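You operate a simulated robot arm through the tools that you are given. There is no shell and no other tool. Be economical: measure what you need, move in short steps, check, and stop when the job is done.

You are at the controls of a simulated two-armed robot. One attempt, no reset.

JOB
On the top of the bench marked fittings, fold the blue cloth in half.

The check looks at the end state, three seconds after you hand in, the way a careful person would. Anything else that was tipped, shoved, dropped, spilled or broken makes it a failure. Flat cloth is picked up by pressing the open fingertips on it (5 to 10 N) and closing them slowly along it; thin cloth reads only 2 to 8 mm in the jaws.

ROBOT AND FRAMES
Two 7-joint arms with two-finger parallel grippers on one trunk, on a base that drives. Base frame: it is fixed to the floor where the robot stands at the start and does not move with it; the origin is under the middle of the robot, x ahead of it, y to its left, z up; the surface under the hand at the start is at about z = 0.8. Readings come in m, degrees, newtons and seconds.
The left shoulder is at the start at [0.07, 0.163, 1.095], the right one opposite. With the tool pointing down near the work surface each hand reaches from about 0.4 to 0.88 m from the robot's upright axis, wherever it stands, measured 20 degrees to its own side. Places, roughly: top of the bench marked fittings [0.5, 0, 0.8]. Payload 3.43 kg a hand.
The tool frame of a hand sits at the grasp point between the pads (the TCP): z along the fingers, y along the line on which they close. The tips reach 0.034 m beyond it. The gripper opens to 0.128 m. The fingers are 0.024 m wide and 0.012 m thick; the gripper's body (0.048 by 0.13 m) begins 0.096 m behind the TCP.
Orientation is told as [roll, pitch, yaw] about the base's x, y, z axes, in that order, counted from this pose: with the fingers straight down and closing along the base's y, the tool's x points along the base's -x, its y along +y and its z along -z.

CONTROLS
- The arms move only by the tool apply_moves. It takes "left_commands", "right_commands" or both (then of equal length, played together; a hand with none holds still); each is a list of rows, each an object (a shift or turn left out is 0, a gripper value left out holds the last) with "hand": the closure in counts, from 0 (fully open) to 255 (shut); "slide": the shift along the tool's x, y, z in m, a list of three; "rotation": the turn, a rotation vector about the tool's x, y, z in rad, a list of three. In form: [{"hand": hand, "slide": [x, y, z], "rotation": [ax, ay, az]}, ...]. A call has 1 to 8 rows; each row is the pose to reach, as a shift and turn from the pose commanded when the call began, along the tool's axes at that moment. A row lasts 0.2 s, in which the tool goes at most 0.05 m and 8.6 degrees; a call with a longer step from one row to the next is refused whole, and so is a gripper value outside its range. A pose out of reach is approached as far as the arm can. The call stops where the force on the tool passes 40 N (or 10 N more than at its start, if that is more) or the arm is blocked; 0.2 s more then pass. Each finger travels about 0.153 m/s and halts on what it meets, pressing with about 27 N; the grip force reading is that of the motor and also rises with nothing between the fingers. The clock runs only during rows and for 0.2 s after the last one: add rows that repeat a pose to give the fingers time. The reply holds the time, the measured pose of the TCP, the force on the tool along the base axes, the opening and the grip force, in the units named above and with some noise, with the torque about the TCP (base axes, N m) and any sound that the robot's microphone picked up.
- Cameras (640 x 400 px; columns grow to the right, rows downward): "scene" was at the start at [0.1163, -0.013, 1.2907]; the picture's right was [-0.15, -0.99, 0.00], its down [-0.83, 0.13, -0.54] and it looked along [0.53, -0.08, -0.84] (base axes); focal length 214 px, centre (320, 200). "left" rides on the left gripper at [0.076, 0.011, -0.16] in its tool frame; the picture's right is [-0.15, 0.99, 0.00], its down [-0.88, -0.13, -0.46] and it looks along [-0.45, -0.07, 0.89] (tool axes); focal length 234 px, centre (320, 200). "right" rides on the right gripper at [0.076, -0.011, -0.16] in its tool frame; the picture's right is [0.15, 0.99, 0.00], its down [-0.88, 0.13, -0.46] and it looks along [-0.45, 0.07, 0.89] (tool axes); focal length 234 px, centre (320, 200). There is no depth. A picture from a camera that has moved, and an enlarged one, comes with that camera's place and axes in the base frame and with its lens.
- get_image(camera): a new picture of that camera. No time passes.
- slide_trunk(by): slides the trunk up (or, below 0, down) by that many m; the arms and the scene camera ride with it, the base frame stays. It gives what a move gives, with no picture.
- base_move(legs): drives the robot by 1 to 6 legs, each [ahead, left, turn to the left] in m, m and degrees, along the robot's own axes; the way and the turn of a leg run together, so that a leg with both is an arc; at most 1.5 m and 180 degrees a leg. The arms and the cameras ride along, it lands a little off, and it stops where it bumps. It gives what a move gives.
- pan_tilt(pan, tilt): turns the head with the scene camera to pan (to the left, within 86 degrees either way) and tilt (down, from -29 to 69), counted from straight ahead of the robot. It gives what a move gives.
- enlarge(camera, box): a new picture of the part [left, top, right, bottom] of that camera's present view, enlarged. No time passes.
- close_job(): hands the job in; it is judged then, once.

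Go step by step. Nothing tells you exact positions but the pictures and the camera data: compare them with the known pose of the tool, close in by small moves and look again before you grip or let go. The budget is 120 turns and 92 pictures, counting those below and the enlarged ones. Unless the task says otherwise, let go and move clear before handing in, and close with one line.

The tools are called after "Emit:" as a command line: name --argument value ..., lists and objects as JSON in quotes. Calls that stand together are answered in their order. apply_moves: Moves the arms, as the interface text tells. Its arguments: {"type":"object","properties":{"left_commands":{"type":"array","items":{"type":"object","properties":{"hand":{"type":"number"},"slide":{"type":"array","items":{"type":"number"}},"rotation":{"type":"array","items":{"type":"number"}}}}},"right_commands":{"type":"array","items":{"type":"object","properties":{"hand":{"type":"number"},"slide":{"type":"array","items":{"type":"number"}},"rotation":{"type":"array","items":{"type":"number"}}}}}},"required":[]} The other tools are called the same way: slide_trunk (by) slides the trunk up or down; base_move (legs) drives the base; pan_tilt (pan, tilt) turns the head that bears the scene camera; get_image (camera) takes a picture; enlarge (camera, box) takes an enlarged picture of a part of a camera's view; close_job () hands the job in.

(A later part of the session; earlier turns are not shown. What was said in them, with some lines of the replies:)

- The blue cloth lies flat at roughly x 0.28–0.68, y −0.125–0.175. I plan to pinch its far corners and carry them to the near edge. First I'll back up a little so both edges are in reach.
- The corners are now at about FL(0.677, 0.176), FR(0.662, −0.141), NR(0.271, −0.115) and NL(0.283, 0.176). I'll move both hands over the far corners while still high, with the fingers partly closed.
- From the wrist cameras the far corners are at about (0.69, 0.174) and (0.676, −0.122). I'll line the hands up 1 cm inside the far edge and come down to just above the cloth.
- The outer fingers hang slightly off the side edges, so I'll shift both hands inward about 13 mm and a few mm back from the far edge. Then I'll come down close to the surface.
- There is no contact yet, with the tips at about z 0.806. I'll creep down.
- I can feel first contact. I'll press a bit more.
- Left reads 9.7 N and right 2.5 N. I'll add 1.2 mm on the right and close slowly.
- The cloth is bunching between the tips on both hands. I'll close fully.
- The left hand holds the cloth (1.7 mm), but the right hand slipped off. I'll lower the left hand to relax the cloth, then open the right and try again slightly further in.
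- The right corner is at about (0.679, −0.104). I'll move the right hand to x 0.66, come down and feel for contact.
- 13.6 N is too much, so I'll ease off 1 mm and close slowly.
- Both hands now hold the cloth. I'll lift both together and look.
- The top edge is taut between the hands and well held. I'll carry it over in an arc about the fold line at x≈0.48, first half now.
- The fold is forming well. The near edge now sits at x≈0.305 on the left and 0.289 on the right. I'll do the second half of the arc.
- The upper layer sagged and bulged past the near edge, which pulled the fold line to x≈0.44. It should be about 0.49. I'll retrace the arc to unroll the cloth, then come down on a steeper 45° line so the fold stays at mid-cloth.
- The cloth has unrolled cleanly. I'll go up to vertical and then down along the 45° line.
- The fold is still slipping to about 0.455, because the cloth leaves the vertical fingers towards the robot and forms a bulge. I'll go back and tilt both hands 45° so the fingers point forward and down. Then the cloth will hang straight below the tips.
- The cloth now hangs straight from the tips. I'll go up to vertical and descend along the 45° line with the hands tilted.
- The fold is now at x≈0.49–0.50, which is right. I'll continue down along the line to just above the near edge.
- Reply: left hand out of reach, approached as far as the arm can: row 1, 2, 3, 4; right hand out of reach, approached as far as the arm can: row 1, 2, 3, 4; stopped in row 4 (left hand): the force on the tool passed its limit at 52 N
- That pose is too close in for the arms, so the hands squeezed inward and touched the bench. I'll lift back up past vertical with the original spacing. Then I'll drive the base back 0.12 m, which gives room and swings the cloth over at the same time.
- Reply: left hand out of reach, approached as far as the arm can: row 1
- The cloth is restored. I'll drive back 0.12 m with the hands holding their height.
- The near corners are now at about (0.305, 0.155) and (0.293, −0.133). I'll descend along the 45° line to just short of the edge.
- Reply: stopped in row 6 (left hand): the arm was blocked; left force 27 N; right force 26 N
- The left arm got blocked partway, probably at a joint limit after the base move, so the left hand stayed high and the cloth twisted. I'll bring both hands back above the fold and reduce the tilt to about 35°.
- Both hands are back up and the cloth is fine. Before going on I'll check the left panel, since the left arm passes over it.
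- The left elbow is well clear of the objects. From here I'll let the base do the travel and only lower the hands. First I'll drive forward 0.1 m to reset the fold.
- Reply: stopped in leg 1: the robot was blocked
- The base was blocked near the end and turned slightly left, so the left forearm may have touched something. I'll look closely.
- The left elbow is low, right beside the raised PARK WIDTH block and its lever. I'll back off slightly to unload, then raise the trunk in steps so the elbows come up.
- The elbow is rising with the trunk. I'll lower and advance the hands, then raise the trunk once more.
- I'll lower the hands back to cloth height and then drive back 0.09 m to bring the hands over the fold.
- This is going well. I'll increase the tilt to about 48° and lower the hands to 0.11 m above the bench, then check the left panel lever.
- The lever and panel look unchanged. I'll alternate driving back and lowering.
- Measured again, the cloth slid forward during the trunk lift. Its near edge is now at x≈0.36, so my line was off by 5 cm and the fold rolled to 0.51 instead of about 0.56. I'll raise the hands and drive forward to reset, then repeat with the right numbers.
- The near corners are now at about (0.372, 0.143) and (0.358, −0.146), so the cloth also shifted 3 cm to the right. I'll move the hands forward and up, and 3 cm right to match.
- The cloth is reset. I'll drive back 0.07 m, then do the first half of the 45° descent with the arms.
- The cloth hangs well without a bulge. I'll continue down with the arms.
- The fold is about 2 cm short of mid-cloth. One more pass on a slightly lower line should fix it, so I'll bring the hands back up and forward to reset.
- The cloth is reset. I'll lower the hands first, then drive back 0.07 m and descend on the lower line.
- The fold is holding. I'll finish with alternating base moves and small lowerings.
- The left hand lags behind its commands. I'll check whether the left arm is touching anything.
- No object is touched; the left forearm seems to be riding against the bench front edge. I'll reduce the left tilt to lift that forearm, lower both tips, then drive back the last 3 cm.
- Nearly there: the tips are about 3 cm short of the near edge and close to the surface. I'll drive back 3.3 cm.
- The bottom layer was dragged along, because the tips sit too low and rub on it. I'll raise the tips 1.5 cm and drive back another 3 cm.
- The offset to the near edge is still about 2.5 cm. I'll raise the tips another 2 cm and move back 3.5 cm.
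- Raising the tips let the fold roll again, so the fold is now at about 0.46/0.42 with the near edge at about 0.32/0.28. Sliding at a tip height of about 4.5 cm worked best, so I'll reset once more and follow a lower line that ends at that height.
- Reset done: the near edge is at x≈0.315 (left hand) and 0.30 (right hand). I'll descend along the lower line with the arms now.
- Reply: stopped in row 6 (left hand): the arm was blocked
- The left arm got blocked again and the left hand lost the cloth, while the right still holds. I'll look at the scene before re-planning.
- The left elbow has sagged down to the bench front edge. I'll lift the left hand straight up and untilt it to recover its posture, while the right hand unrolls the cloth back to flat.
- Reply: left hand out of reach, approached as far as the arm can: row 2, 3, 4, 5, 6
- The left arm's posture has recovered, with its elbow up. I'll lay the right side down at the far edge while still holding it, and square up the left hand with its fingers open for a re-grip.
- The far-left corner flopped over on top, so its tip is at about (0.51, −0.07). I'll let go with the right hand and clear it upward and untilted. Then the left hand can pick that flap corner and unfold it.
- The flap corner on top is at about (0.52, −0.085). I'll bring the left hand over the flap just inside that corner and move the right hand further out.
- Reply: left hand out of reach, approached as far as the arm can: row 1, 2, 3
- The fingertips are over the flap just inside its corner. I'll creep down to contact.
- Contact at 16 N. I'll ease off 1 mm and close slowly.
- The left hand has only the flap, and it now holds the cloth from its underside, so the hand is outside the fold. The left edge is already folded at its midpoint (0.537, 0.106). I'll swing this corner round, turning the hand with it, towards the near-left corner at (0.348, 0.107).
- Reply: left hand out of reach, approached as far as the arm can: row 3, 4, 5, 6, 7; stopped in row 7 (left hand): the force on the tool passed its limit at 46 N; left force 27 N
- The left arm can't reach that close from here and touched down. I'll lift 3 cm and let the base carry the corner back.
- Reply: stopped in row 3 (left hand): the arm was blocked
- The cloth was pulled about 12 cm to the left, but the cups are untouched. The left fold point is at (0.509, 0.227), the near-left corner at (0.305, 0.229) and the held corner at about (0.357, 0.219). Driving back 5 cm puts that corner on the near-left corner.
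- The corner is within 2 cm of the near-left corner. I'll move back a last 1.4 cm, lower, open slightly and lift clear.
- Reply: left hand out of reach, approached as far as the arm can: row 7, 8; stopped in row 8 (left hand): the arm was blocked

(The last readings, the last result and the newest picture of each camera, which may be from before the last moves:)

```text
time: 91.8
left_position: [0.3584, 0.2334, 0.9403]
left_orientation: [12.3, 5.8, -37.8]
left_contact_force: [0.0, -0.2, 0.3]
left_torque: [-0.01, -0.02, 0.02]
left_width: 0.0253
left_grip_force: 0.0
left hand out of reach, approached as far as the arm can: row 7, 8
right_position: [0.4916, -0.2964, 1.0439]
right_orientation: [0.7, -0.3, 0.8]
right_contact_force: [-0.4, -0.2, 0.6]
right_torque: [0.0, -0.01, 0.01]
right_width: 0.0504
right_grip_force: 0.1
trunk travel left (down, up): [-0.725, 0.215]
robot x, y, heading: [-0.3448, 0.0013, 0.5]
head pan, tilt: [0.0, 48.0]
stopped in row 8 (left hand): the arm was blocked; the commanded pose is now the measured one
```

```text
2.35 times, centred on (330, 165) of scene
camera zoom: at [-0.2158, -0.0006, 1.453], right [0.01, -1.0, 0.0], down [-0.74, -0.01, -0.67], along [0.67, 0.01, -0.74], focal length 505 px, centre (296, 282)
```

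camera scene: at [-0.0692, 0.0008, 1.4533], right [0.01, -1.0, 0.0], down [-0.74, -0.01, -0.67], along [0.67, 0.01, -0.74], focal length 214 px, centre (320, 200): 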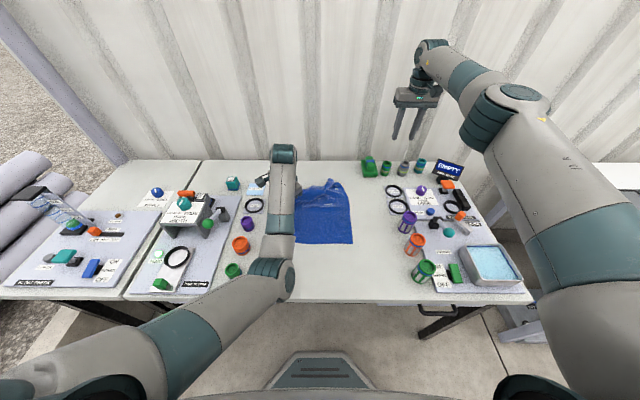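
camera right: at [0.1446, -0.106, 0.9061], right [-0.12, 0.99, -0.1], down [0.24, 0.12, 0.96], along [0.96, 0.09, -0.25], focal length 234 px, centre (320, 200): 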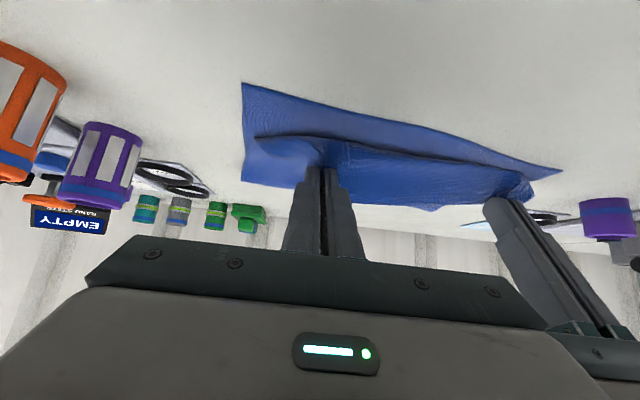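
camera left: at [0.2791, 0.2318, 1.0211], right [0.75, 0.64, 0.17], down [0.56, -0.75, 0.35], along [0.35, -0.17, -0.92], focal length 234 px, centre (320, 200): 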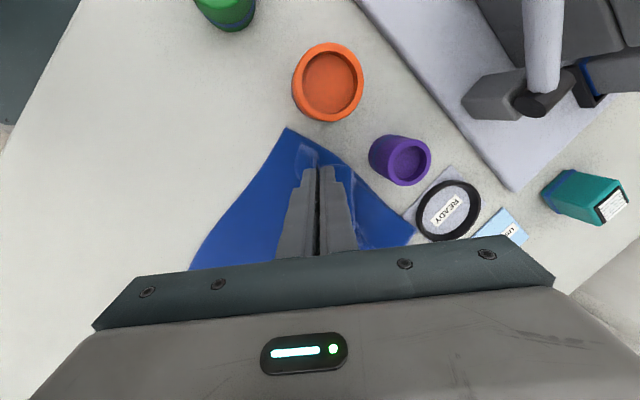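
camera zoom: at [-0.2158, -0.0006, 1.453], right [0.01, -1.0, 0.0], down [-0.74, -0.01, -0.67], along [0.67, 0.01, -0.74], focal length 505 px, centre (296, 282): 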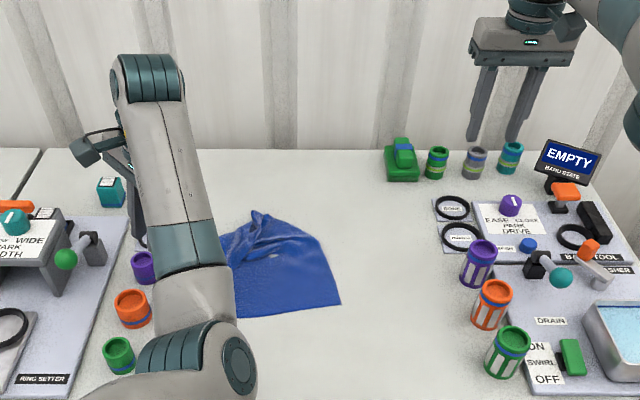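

The left corner has been placed. I'll free the left arm upward and forward, turning it back, and bring the right hand over the cloth to look at the far-right corner.

Emit:
apply_moves --left_commands '[{"slide": [-0.0131, 0.0103, -0.015], "rotation": [0, 0, -0.11]}, {"slide": [-0.0263, 0.0205, -0.03], "rotation": [0, 0, -0.22]}, {"slide": [-0.0394, 0.0308, -0.05], "rotation": [0, 0, -0.33]}, {"slide": [-0.0525, 0.041, -0.07], "rotation": [0, 0, -0.44]}, {"slide": [-0.0657, 0.0513, -0.095], "rotation": [0, 0, -0.55]}, {"slide": [-0.0788, 0.0616, -0.12], "rotation": [0, 0, -0.66]}]' --right_commands '[{"slide": [0, 0.03, 0]}, {"slide": [0, 0.06, 0]}, {"slide": [0, 0.09, 0]}, {"slide": [0, 0.12, 0]}, {"slide": [0, 0.15, 0]}, {"slide": [0, 0.18, 0]}]'

Emit:
get_image --camera "right"

```text
time: 93.2
left_position: [0.4514, 0.2026, 1.0611]
left_orientation: [13.2, -2.9, -1.1]
left_contact_force: [0.3, 0.9, -0.1]
left_torque: [-0.05, 0.02, -0.02]
left_width: 0.0254
left_grip_force: 0.0
right_position: [0.4899, -0.1175, 1.0464]
right_orientation: [0.4, -0.5, 0.7]
right_contact_force: [-0.6, 0.5, -0.4]
right_torque: [-0.02, 0.03, 0.0]
right_width: 0.0503
right_grip_force: 0.1
trunk travel left (down, up): [-0.725, 0.215]
robot x, y, heading: [-0.3403, -0.0, 0.7]
head pan, tilt: [0.0, 48.0]
```

```text
9 pictures are left
camera right: at [0.4124, -0.1306, 1.2055], right [-0.16, 0.99, 0.01], down [0.88, 0.14, 0.46], along [0.46, 0.08, -0.89], focal length 234 px, centre (320, 200)
```

right: 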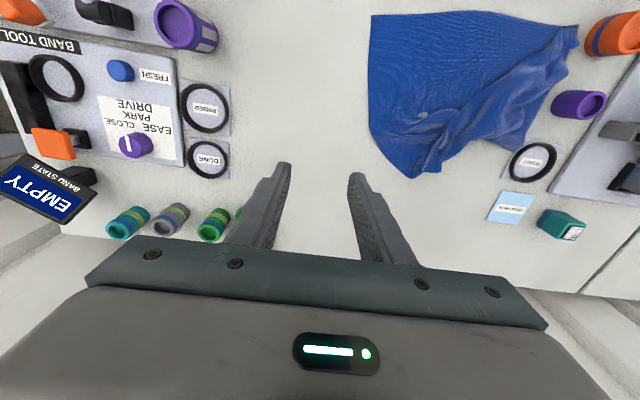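

Emit:
enlarge --camera "right" --box '[340, 0, 600, 200]'

```text
2.00 times, centred on (470, 100) of right
camera zoom: at [0.4124, -0.1306, 1.2055], right [-0.16, 0.99, 0.01], down [0.88, 0.14, 0.46], along [0.46, 0.08, -0.89], focal length 468 px, centre (20, 400)
```

zoom: 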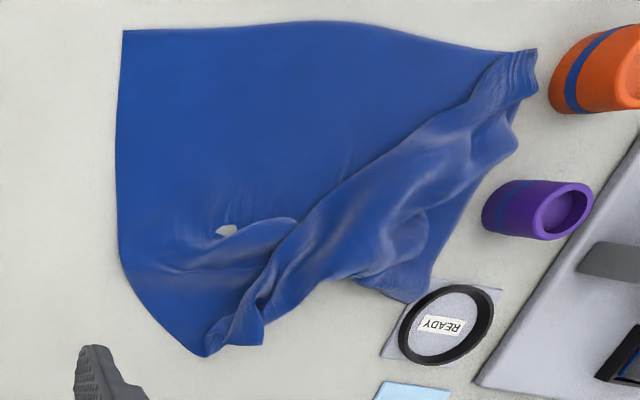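

The left half of the far edge is in place, and the bunched far-right corner is at about (0.52–0.54, 0.07–0.09). I'll drive forward 8 cm, move the left hand outward and bring the right hand over that corner.

Emit:
base_move --legs '[[0.08, 0, 0]]'

Emit:
apply_moves --left_commands '[{"slide": [0, 0.03, -0.01]}, {"slide": [0, 0.06, -0.02]}, {"slide": [0, 0.09, -0.03]}, {"slide": [0, 0.12, -0.04]}, {"slide": [0, 0.12, -0.04]}, {"slide": [0, 0.12, -0.04]}, {"slide": [0, 0.12, -0.04]}, {"slide": [0, 0.12, -0.04]}]' --right_commands '[{"slide": [0.006, 0.025, 0.02]}, {"slide": [0.012, 0.05, 0.045]}, {"slide": [0.018, 0.075, 0.07]}, {"slide": [0.024, 0.1, 0.095]}, {"slide": [0.03, 0.125, 0.12]}, {"slide": [0.036, 0.15, 0.145]}, {"slide": [0.042, 0.175, 0.165]}, {"slide": [0.048, 0.2, 0.185]}]'

Emit:
get_image --camera "right"

```text
time: 94.2
left_position: [0.5305, 0.2, 1.0637]
left_orientation: [13.1, -3.0, -1.3]
left_contact_force: [-0.3, 0.4, 0.2]
left_torque: [-0.02, -0.02, 0.01]
left_width: 0.025
left_grip_force: 0.0
right_position: [0.5679, -0.1196, 1.0475]
right_orientation: [0.6, -0.5, 0.7]
right_contact_force: [0.6, -0.8, -0.6]
right_torque: [-0.01, 0.02, -0.01]
right_width: 0.0503
right_grip_force: 0.1
trunk travel left (down, up): [-0.725, 0.215]
robot x, y, heading: [-0.2634, 0.0033, 0.6]
head pan, tilt: [0.0, 48.0]
```

```text
time: 96.0
left_position: [0.5319, 0.3076, 1.1273]
left_orientation: [13.2, -2.8, -1.2]
left_contact_force: [-0.2, 0.3, -0.3]
left_torque: [-0.03, 0.01, 0.01]
left_width: 0.0252
left_grip_force: 0.1
right_position: [0.4947, 0.0815, 0.8687]
right_orientation: [0.6, -0.5, 0.7]
right_contact_force: [1.0, -1.0, -0.1]
right_torque: [0.02, 0.03, 0.02]
right_width: 0.0504
right_grip_force: 0.2
right hand out of reach, approached as far as the arm can: row 6, 7, 8
trunk travel left (down, up): [-0.725, 0.215]
robot x, y, heading: [-0.2622, 0.0004, 0.4]
head pan, tilt: [0.0, 48.0]
```

```text
7 pictures are left
camera right: at [0.4175, 0.0685, 1.0273], right [-0.16, 0.99, 0.01], down [0.88, 0.14, 0.46], along [0.46, 0.08, -0.89], focal length 234 px, centre (320, 200)
```

right: 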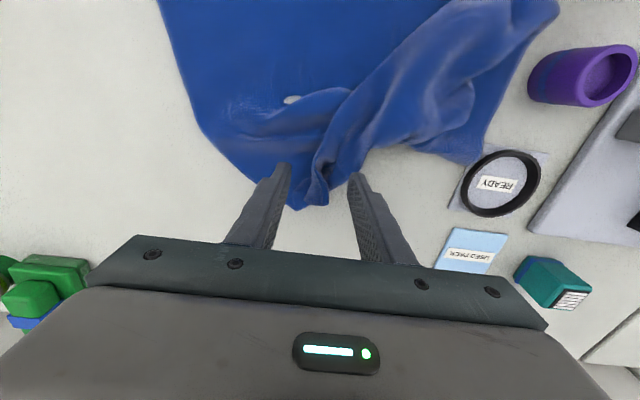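

The open fingers straddle the bunched tail, whose tip is at about (0.533, 0.083). I'll go down, shift slightly forward and close on it.

Emit:
apply_moves --right_commands '[{"slide": [-0.008, 0, 0.01]}, {"slide": [-0.014, 0, 0.02]}, {"slide": [-0.014, 0, 0.028]}, {"slide": [-0.014, 0, 0.03]}, {"hand": 175, "slide": [-0.014, 0, 0.03]}, {"hand": 195, "slide": [-0.014, 0, 0.03]}, {"hand": 215, "slide": [-0.014, 0, 0.03]}, {"hand": 230, "slide": [-0.014, 0, 0.03]}]'

Emit:
apply_moves --right_commands '[{"hand": 240}, {"hand": 255}, {"hand": 255}, {"hand": 255}, {"slide": [0.0, 0, -0.015]}, {"slide": [0.0, 0, -0.03]}]'

```text
time: 97.8
left_position: [0.5309, 0.3061, 1.1291]
left_orientation: [13.2, -2.9, -1.3]
left_contact_force: [-0.2, 0.1, 0.3]
left_torque: [-0.02, -0.01, -0.01]
left_width: 0.0251
left_grip_force: 0.0
right_position: [0.4922, 0.0763, 0.8424]
right_orientation: [0.7, -0.4, 0.6]
right_contact_force: [-0.1, 0.3, 0.2]
right_torque: [-0.02, 0.0, 0.04]
right_width: 0.0126
right_grip_force: 0.2
right hand out of reach, approached as far as the arm can: row 1, 2, 3, 4, 5, 6, 7, 8
trunk travel left (down, up): [-0.725, 0.215]
robot x, y, heading: [-0.2611, -0.0012, 0.3]
head pan, tilt: [0.0, 48.0]
```

```text
time: 99.2
left_position: [0.5305, 0.3058, 1.1293]
left_orientation: [13.3, -2.9, -1.3]
left_contact_force: [0.1, 0.6, 0.0]
left_torque: [-0.01, 0.03, 0.0]
left_width: 0.025
left_grip_force: 0.1
right_position: [0.4911, 0.0752, 0.8729]
right_orientation: [0.8, -0.4, 0.7]
right_contact_force: [-1.3, 0.2, -0.1]
right_torque: [0.02, -0.04, -0.01]
right_width: 0.0033
right_grip_force: 26.9
trunk travel left (down, up): [-0.725, 0.215]
robot x, y, heading: [-0.2653, 0.0026, 0.4]
head pan, tilt: [0.0, 48.0]
```

I have hold of the tail (3.3 mm). I'll carry it over to the near-right corner at (0.325, −0.069), turning the hand so the tail swings to the right.

Emit:
apply_moves --right_commands '[{"slide": [0.01, -0.005, -0.03], "rotation": [0, 0, 0.12]}, {"slide": [0.03, -0.018, -0.05], "rotation": [0, 0, 0.24]}, {"slide": [0.055, -0.034, -0.055], "rotation": [0, 0, 0.36]}, {"slide": [0.08, -0.052, -0.055], "rotation": [0, 0, 0.48]}, {"slide": [0.105, -0.07, -0.045], "rotation": [0, 0, 0.6]}, {"slide": [0.13, -0.088, -0.03], "rotation": [0, 0, 0.72]}, {"slide": [0.15, -0.1, -0.012], "rotation": [0, 0, 0.84]}, {"slide": [0.161, -0.108, 0.005], "rotation": [0, 0, 0.96]}]'

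Emit:
enlarge --camera "scene" --box '[220, 100, 440, 270]'

```text
time: 101.0
left_position: [0.5321, 0.3064, 1.1288]
left_orientation: [13.3, -2.9, -1.3]
left_contact_force: [-0.4, -0.7, 0.1]
left_torque: [0.02, 0.0, -0.02]
left_width: 0.0251
left_grip_force: 0.1
right_position: [0.3326, -0.033, 0.8649]
right_orientation: [0.8, 0.3, -54.4]
right_contact_force: [0.4, 0.7, 0.4]
right_torque: [0.02, -0.04, 0.01]
right_width: 0.0033
right_grip_force: 27.3
trunk travel left (down, up): [-0.725, 0.215]
robot x, y, heading: [-0.2611, -0.0009, 0.2]
head pan, tilt: [0.0, 48.0]
```

```text
2.35 times, centred on (330, 185) of scene
camera zoom: at [-0.1365, -0.0012, 1.453], right [0.01, -1.0, 0.0], down [-0.74, -0.01, -0.67], along [0.67, 0.01, -0.74], focal length 505 px, centre (296, 235)
```

zoom: 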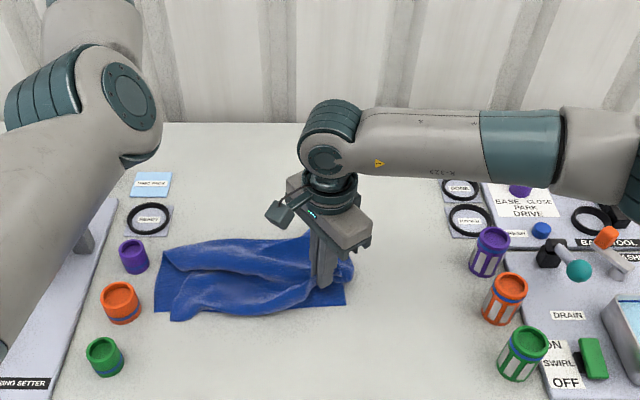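

The cloth is now folded in half, with both far corners near the near edge. I'll turn the tail a bit more, lower, release and lift clear.

Emit:
apply_moves --right_commands '[{"slide": [-0.004, -0.003, 0.004], "rotation": [0, 0, 0.13]}, {"slide": [-0.008, -0.006, 0.01], "rotation": [0, 0, 0.26]}, {"slide": [-0.0122, -0.0087, 0.018], "rotation": [0, 0, 0.39]}, {"slide": [-0.0122, -0.0087, 0.022], "rotation": [0, 0, 0.45]}, {"hand": 225, "slide": [-0.0122, -0.0087, 0.022], "rotation": [0, 0, 0.45]}, {"hand": 195, "slide": [-0.0122, -0.0087, 0.022], "rotation": [0, 0, 0.45]}, {"slide": [-0.0122, -0.0087, 0.0], "rotation": [0, 0, 0.45]}, {"slide": [-0.0122, -0.0087, -0.04], "rotation": [0, 0, 0.45]}]'

Emit:
apply_moves --right_commands '[{"slide": [0, 0, -0.04]}, {"slide": [0.0, -0.03, -0.08], "rotation": [0, 0, -0.13]}, {"slide": [0.0, -0.06, -0.12], "rotation": [0, 0, -0.26]}, {"slide": [0.02, -0.09, -0.14], "rotation": [0, 0, -0.39]}, {"slide": [0.04, -0.12, -0.15], "rotation": [0, 0, -0.52]}, {"slide": [0.06, -0.14, -0.15], "rotation": [0, 0, -0.65]}]'

Emit:
enlarge --camera "scene" --box '[240, 160, 400, 270]'

```text
time: 102.8
left_position: [0.53, 0.3071, 1.1292]
left_orientation: [13.2, -3.0, -1.4]
left_contact_force: [0.2, 0.4, 0.4]
left_torque: [0.0, -0.03, 0.01]
left_width: 0.0252
left_grip_force: 0.0
right_position: [0.3322, -0.0476, 0.9075]
right_orientation: [0.6, 0.6, -80.2]
right_contact_force: [-0.6, 0.0, 1.3]
right_torque: [0.01, -0.03, 0.0]
right_width: 0.03
right_grip_force: 0.1
trunk travel left (down, up): [-0.725, 0.215]
robot x, y, heading: [-0.2656, 0.0034, 0.6]
head pan, tilt: [0.0, 48.0]
```

```text
time: 104.2
left_position: [0.5314, 0.3072, 1.1282]
left_orientation: [13.2, -2.9, -1.4]
left_contact_force: [0.5, 0.3, 0.3]
left_torque: [-0.03, 0.0, 0.01]
left_width: 0.0252
left_grip_force: 0.1
right_position: [0.1835, -0.0129, 1.0556]
right_orientation: [0.8, 0.1, -42.7]
right_contact_force: [0.0, -0.1, 0.0]
right_torque: [-0.02, -0.02, 0.0]
right_width: 0.0302
right_grip_force: 0.0
trunk travel left (down, up): [-0.725, 0.215]
robot x, y, heading: [-0.2627, -0.0017, 0.3]
head pan, tilt: [0.0, 48.0]
```

```text
3.64 times, centred on (320, 215) of scene
camera zoom: at [-0.1368, 0.0002, 1.453], right [0.01, -1.0, 0.0], down [-0.74, -0.01, -0.67], along [0.67, 0.0, -0.74], focal length 780 px, centre (320, 146)
```

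zoom: 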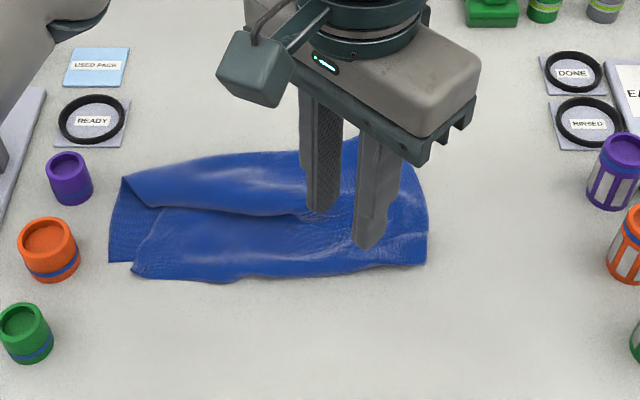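

The fold looks good and the edges roughly line up. I'll move the right hand away to see the whole cloth.

Emit:
apply_moves --right_commands '[{"slide": [-0.02, -0.025, -0.02], "rotation": [0, 0, -0.13]}, {"slide": [-0.04, -0.05, -0.03], "rotation": [0, 0, -0.26]}, {"slide": [-0.06, -0.075, -0.03], "rotation": [0, 0, -0.39]}, {"slide": [-0.075, -0.1, -0.03], "rotation": [0, 0, -0.52]}, {"slide": [-0.085, -0.13, -0.03], "rotation": [0, 0, -0.65]}, {"slide": [-0.095, -0.16, -0.03], "rotation": [0, 0, -0.74]}]'

Emit:
enlarge --camera "scene" --box '[240, 160, 400, 270]'

```text
time: 105.6
left_position: [0.5309, 0.3046, 1.1283]
left_orientation: [13.2, -3.0, -1.4]
left_contact_force: [0.0, 0.3, -0.2]
left_torque: [0.05, -0.04, 0.0]
left_width: 0.0254
left_grip_force: 0.1
right_position: [0.1443, -0.1999, 1.0835]
right_orientation: [0.7, -0.5, -0.4]
right_contact_force: [-0.2, 0.2, -0.2]
right_torque: [0.04, 0.01, -0.03]
right_width: 0.0299
right_grip_force: 0.0
trunk travel left (down, up): [-0.725, 0.215]
robot x, y, heading: [-0.2631, 0.0011, 0.5]
head pan, tilt: [0.0, 48.0]
```

```text
3.64 times, centred on (320, 215) of scene
camera zoom: at [-0.1376, -0.0025, 1.4531], right [0.01, -1.0, 0.0], down [-0.74, 0.0, -0.67], along [0.67, 0.01, -0.74], focal length 780 px, centre (320, 146)
```

zoom: 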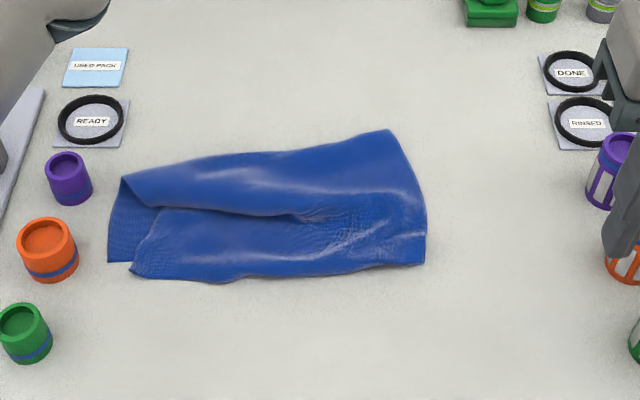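

It is folded, but on the left the fold edge has flopped back into a pleat, with a lip crease at x≈0.365 and the far edge at 0.44. I'll pinch that lip with the right hand and turn it forward to open the pleat out to full half-width.

Emit:
apply_moves --right_commands '[{"hand": 165, "slide": [-0.029, 0.034, 0]}, {"slide": [-0.058, 0.068, 0]}, {"slide": [-0.087, 0.102, 0]}, {"slide": [-0.116, 0.136, 0]}, {"slide": [-0.145, 0.17, 0.01]}, {"slide": [-0.174, 0.204, 0.025]}, {"slide": [-0.2, 0.238, 0.04]}, {"slide": [-0.22, 0.27, 0.055]}]'

Emit:
apply_moves --right_commands '[{"slide": [-0.004, 0.005, 0.035]}, {"slide": [-0.008, 0.01, 0.07]}, {"slide": [-0.012, 0.014, 0.105]}, {"slide": [-0.014, 0.015, 0.14]}, {"slide": [-0.014, 0.015, 0.165]}, {"slide": [-0.014, 0.015, 0.165]}]'

Emit:
get_image --camera "right"

```text
time: 107.4
left_position: [0.5319, 0.3081, 1.127]
left_orientation: [13.2, -2.9, -1.2]
left_contact_force: [-0.4, -0.3, -0.4]
left_torque: [-0.03, 0.01, -0.02]
left_width: 0.0251
left_grip_force: 0.0
right_position: [0.3659, 0.0731, 1.0356]
right_orientation: [0.6, -0.4, -0.5]
right_contact_force: [-0.2, 0.2, 0.0]
right_torque: [-0.05, 0.01, -0.01]
right_width: 0.0452
right_grip_force: 0.1
trunk travel left (down, up): [-0.725, 0.215]
robot x, y, heading: [-0.2633, 0.0029, 0.3]
head pan, tilt: [0.0, 48.0]
```

```text
time: 108.8
left_position: [0.5321, 0.307, 1.1288]
left_orientation: [13.3, -3.0, -1.4]
left_contact_force: [0.1, 0.0, -1.2]
left_torque: [0.0, 0.03, 0.02]
left_width: 0.0256
left_grip_force: 0.1
right_position: [0.3815, 0.0891, 0.8681]
right_orientation: [0.7, -0.4, -0.4]
right_contact_force: [-0.9, 0.3, -0.5]
right_torque: [0.0, 0.0, 0.01]
right_width: 0.0451
right_grip_force: 0.0
trunk travel left (down, up): [-0.725, 0.215]
robot x, y, heading: [-0.2609, 0.0008, 0.4]
head pan, tilt: [0.0, 48.0]
```

```text
3 pictures are left
camera right: at [0.304, 0.0763, 1.0258], right [-0.14, 0.99, 0.01], down [0.88, 0.12, 0.46], along [0.46, 0.07, -0.89], focal length 234 px, centre (320, 200)
```

right: 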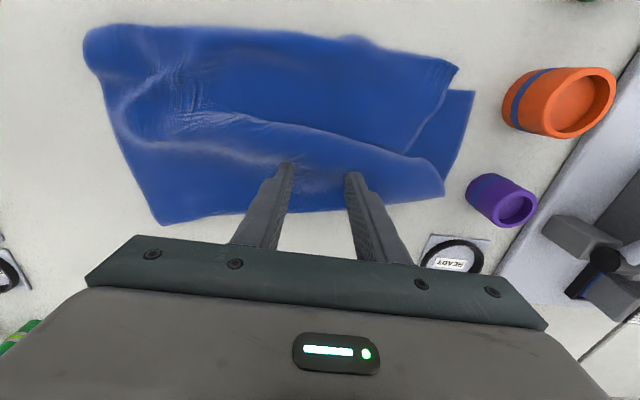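

The fingertips are over the lip. I'll nudge 2 cm left and 8 mm towards the crease, then press down.

Emit:
apply_moves --right_commands '[{"slide": [0.008, 0.02, 0.005]}, {"slide": [0.008, 0.02, 0.018]}, {"slide": [0.008, 0.02, 0.026]}, {"slide": [0.008, 0.02, 0.03]}, {"slide": [0.008, 0.02, 0.032]}, {"slide": [0.008, 0.02, 0.032]}]'

```text
time: 110.2
left_position: [0.5307, 0.306, 1.1295]
left_orientation: [13.4, -3.1, -1.4]
left_contact_force: [-0.9, 0.1, -0.3]
left_torque: [-0.03, 0.01, 0.02]
left_width: 0.0251
left_grip_force: 0.1
right_position: [0.3729, 0.1091, 0.8372]
right_orientation: [0.7, -0.5, -0.4]
right_contact_force: [3.5, 1.0, 16.7]
right_torque: [-0.02, -0.06, 0.05]
right_width: 0.0446
right_grip_force: 0.1
trunk travel left (down, up): [-0.725, 0.215]
robot x, y, heading: [-0.2618, -0.0016, 0.4]
head pan, tilt: [0.0, 48.0]
```

Emit:
apply_moves --right_commands '[{"hand": 165, "slide": [0, 0, -0.001]}, {"hand": 178, "slide": [0, 0, -0.001]}, {"hand": 190, "slide": [0, 0, -0.001]}, {"hand": 202, "slide": [0, 0, -0.001]}, {"hand": 214, "slide": [0, 0, -0.001]}, {"hand": 226, "slide": [0, 0, -0.001]}, {"hand": 238, "slide": [0, 0, -0.001]}, {"hand": 250, "slide": [0, 0, -0.001]}]'

Emit:
apply_moves --right_commands '[{"hand": 255}, {"hand": 255}, {"hand": 255}, {"slide": [-0.005, 0, -0.015]}, {"slide": [-0.015, 0, -0.03]}, {"slide": [-0.03, 0, -0.04]}]'

```text
time: 112.0
left_position: [0.5285, 0.3061, 1.1303]
left_orientation: [13.3, -3.0, -1.3]
left_contact_force: [-0.3, -0.2, 0.8]
left_torque: [-0.03, -0.02, -0.03]
left_width: 0.0251
left_grip_force: 0.0
right_position: [0.3714, 0.1088, 0.8376]
right_orientation: [0.8, -0.6, -0.5]
right_contact_force: [-1.8, 2.2, 21.5]
right_torque: [0.1, 0.07, -0.02]
right_width: 0.004
right_grip_force: 27.3
trunk travel left (down, up): [-0.725, 0.215]
robot x, y, heading: [-0.2664, 0.0007, 0.6]
head pan, tilt: [0.0, 48.0]
```

```text
time: 113.4
left_position: [0.532, 0.3063, 1.1287]
left_orientation: [13.2, -2.9, -1.4]
left_contact_force: [0.9, 0.4, -0.7]
left_torque: [0.0, 0.0, 0.02]
left_width: 0.0251
left_grip_force: 0.1
right_position: [0.4031, 0.1067, 0.8762]
right_orientation: [0.6, -0.3, -0.4]
right_contact_force: [-1.4, 0.6, -1.3]
right_torque: [0.02, 0.06, 0.01]
right_width: 0.0024
right_grip_force: 26.5
trunk travel left (down, up): [-0.725, 0.215]
robot x, y, heading: [-0.2669, -0.0017, 0.5]
head pan, tilt: [0.0, 48.0]
```

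The lip is held. I'll drive forward 8 cm to turn it over, then lower and release.

Emit:
base_move --legs '[[0.08, 0, 0]]'

Emit:
enlarge --camera "scene" --box '[230, 150, 410, 280]'

```text
time: 114.5
left_position: [0.6108, 0.3056, 1.1291]
left_orientation: [13.4, -3.1, -1.3]
left_contact_force: [0.5, 0.3, -1.1]
left_torque: [-0.01, 0.02, 0.0]
left_width: 0.0252
left_grip_force: 0.1
right_position: [0.4807, 0.1061, 0.8774]
right_orientation: [0.7, -0.3, -0.5]
right_contact_force: [0.0, 0.6, 0.0]
right_torque: [0.03, 0.03, 0.01]
right_width: 0.0022
right_grip_force: 26.7
trunk travel left (down, up): [-0.725, 0.215]
robot x, y, heading: [-0.1816, 0.0039, 0.2]
head pan, tilt: [0.0, 48.0]
```

```text
3.08 times, centred on (320, 215) of scene
camera zoom: at [-0.0585, -0.0006, 1.4531], right [0.01, -1.0, 0.0], down [-0.74, 0.0, -0.67], along [0.67, 0.0, -0.74], focal length 660 px, centre (320, 154)
```

zoom: 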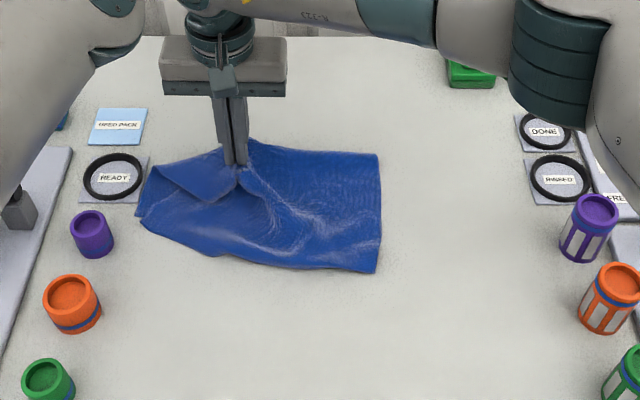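

The pleat opened out and the cloth is now mostly flat at about half size. I'll lower, release and lift clear.

Emit:
apply_moves --right_commands '[{"slide": [-0.004, 0, 0.012]}, {"slide": [-0.006, 0, 0.026]}, {"slide": [-0.006, 0, 0.034]}, {"hand": 235, "slide": [-0.006, 0, 0.034]}, {"hand": 205, "slide": [-0.006, 0, 0.034]}, {"slide": [-0.006, 0, 0.015]}, {"slide": [-0.006, 0, -0.02]}, {"slide": [-0.006, 0, -0.06]}]'

Emit:
apply_moves --right_commands '[{"slide": [0, 0, -0.04]}, {"slide": [0, -0.03, -0.075]}, {"slide": [0.01, -0.07, -0.09]}, {"slide": [0.02, -0.11, -0.1]}, {"slide": [0.03, -0.15, -0.1]}, {"slide": [0.04, -0.19, -0.1]}, {"slide": [0.05, -0.23, -0.1]}, {"slide": [0.06, -0.27, -0.1]}]'

Emit:
enlarge --camera "scene" --box '[220, 150, 420, 290]'

```text
time: 116.3
left_position: [0.6101, 0.306, 1.1292]
left_orientation: [13.3, -3.1, -1.4]
left_contact_force: [0.0, 0.3, -0.1]
left_torque: [0.0, -0.03, -0.01]
left_width: 0.0253
left_grip_force: 0.0
right_position: [0.4855, 0.1083, 0.9369]
right_orientation: [0.6, -0.4, -0.6]
right_contact_force: [-0.7, 0.5, 0.3]
right_torque: [0.01, -0.03, 0.05]
right_width: 0.0252
right_grip_force: 0.1
trunk travel left (down, up): [-0.725, 0.215]
robot x, y, heading: [-0.1837, 0.0032, 0.0]
head pan, tilt: [0.0, 48.0]
```

```text
time: 118.1
left_position: [0.6096, 0.3031, 1.1295]
left_orientation: [13.3, -3.0, -1.3]
left_contact_force: [-0.4, 0.3, 0.4]
left_torque: [0.02, 0.0, 0.03]
left_width: 0.0252
left_grip_force: 0.1
right_position: [0.4238, -0.1658, 1.0341]
right_orientation: [0.9, -0.5, -0.5]
right_contact_force: [0.1, -0.1, -0.5]
right_torque: [0.04, 0.02, 0.01]
right_width: 0.0253
right_grip_force: 0.0
trunk travel left (down, up): [-0.725, 0.215]
robot x, y, heading: [-0.1859, -0.0012, 0.3]
head pan, tilt: [0.0, 48.0]
```

```text
2.86 times, centred on (320, 220) of scene
camera zoom: at [-0.0587, -0.0027, 1.4531], right [0.01, -1.0, 0.0], down [-0.74, 0.0, -0.67], along [0.67, 0.0, -0.74], focal length 613 px, centre (320, 143)
```

zoom: 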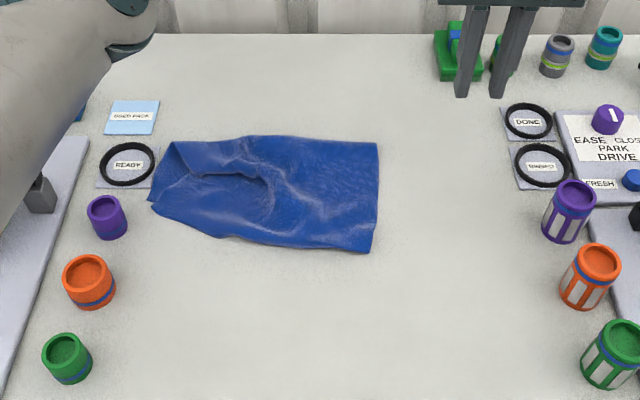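

The cloth now lies folded to roughly half its size, about 0.3 × 0.17 m, with a slightly tapered left end and some wrinkles. The objects around it look undisturbed and both hands are clear, so I'm handing in.

Emit:
close_job

```text
The job is handed in.
```

I folded the blue cloth in half on the fittings bench and handed the job in, but the fold isn't perfect: it is wrinkled and its left end tapers. In the last picture nothing else around the cloth looked moved. Earlier the base was blocked once near the left panel, probably by the left arm, and I saw no change there afterwards.
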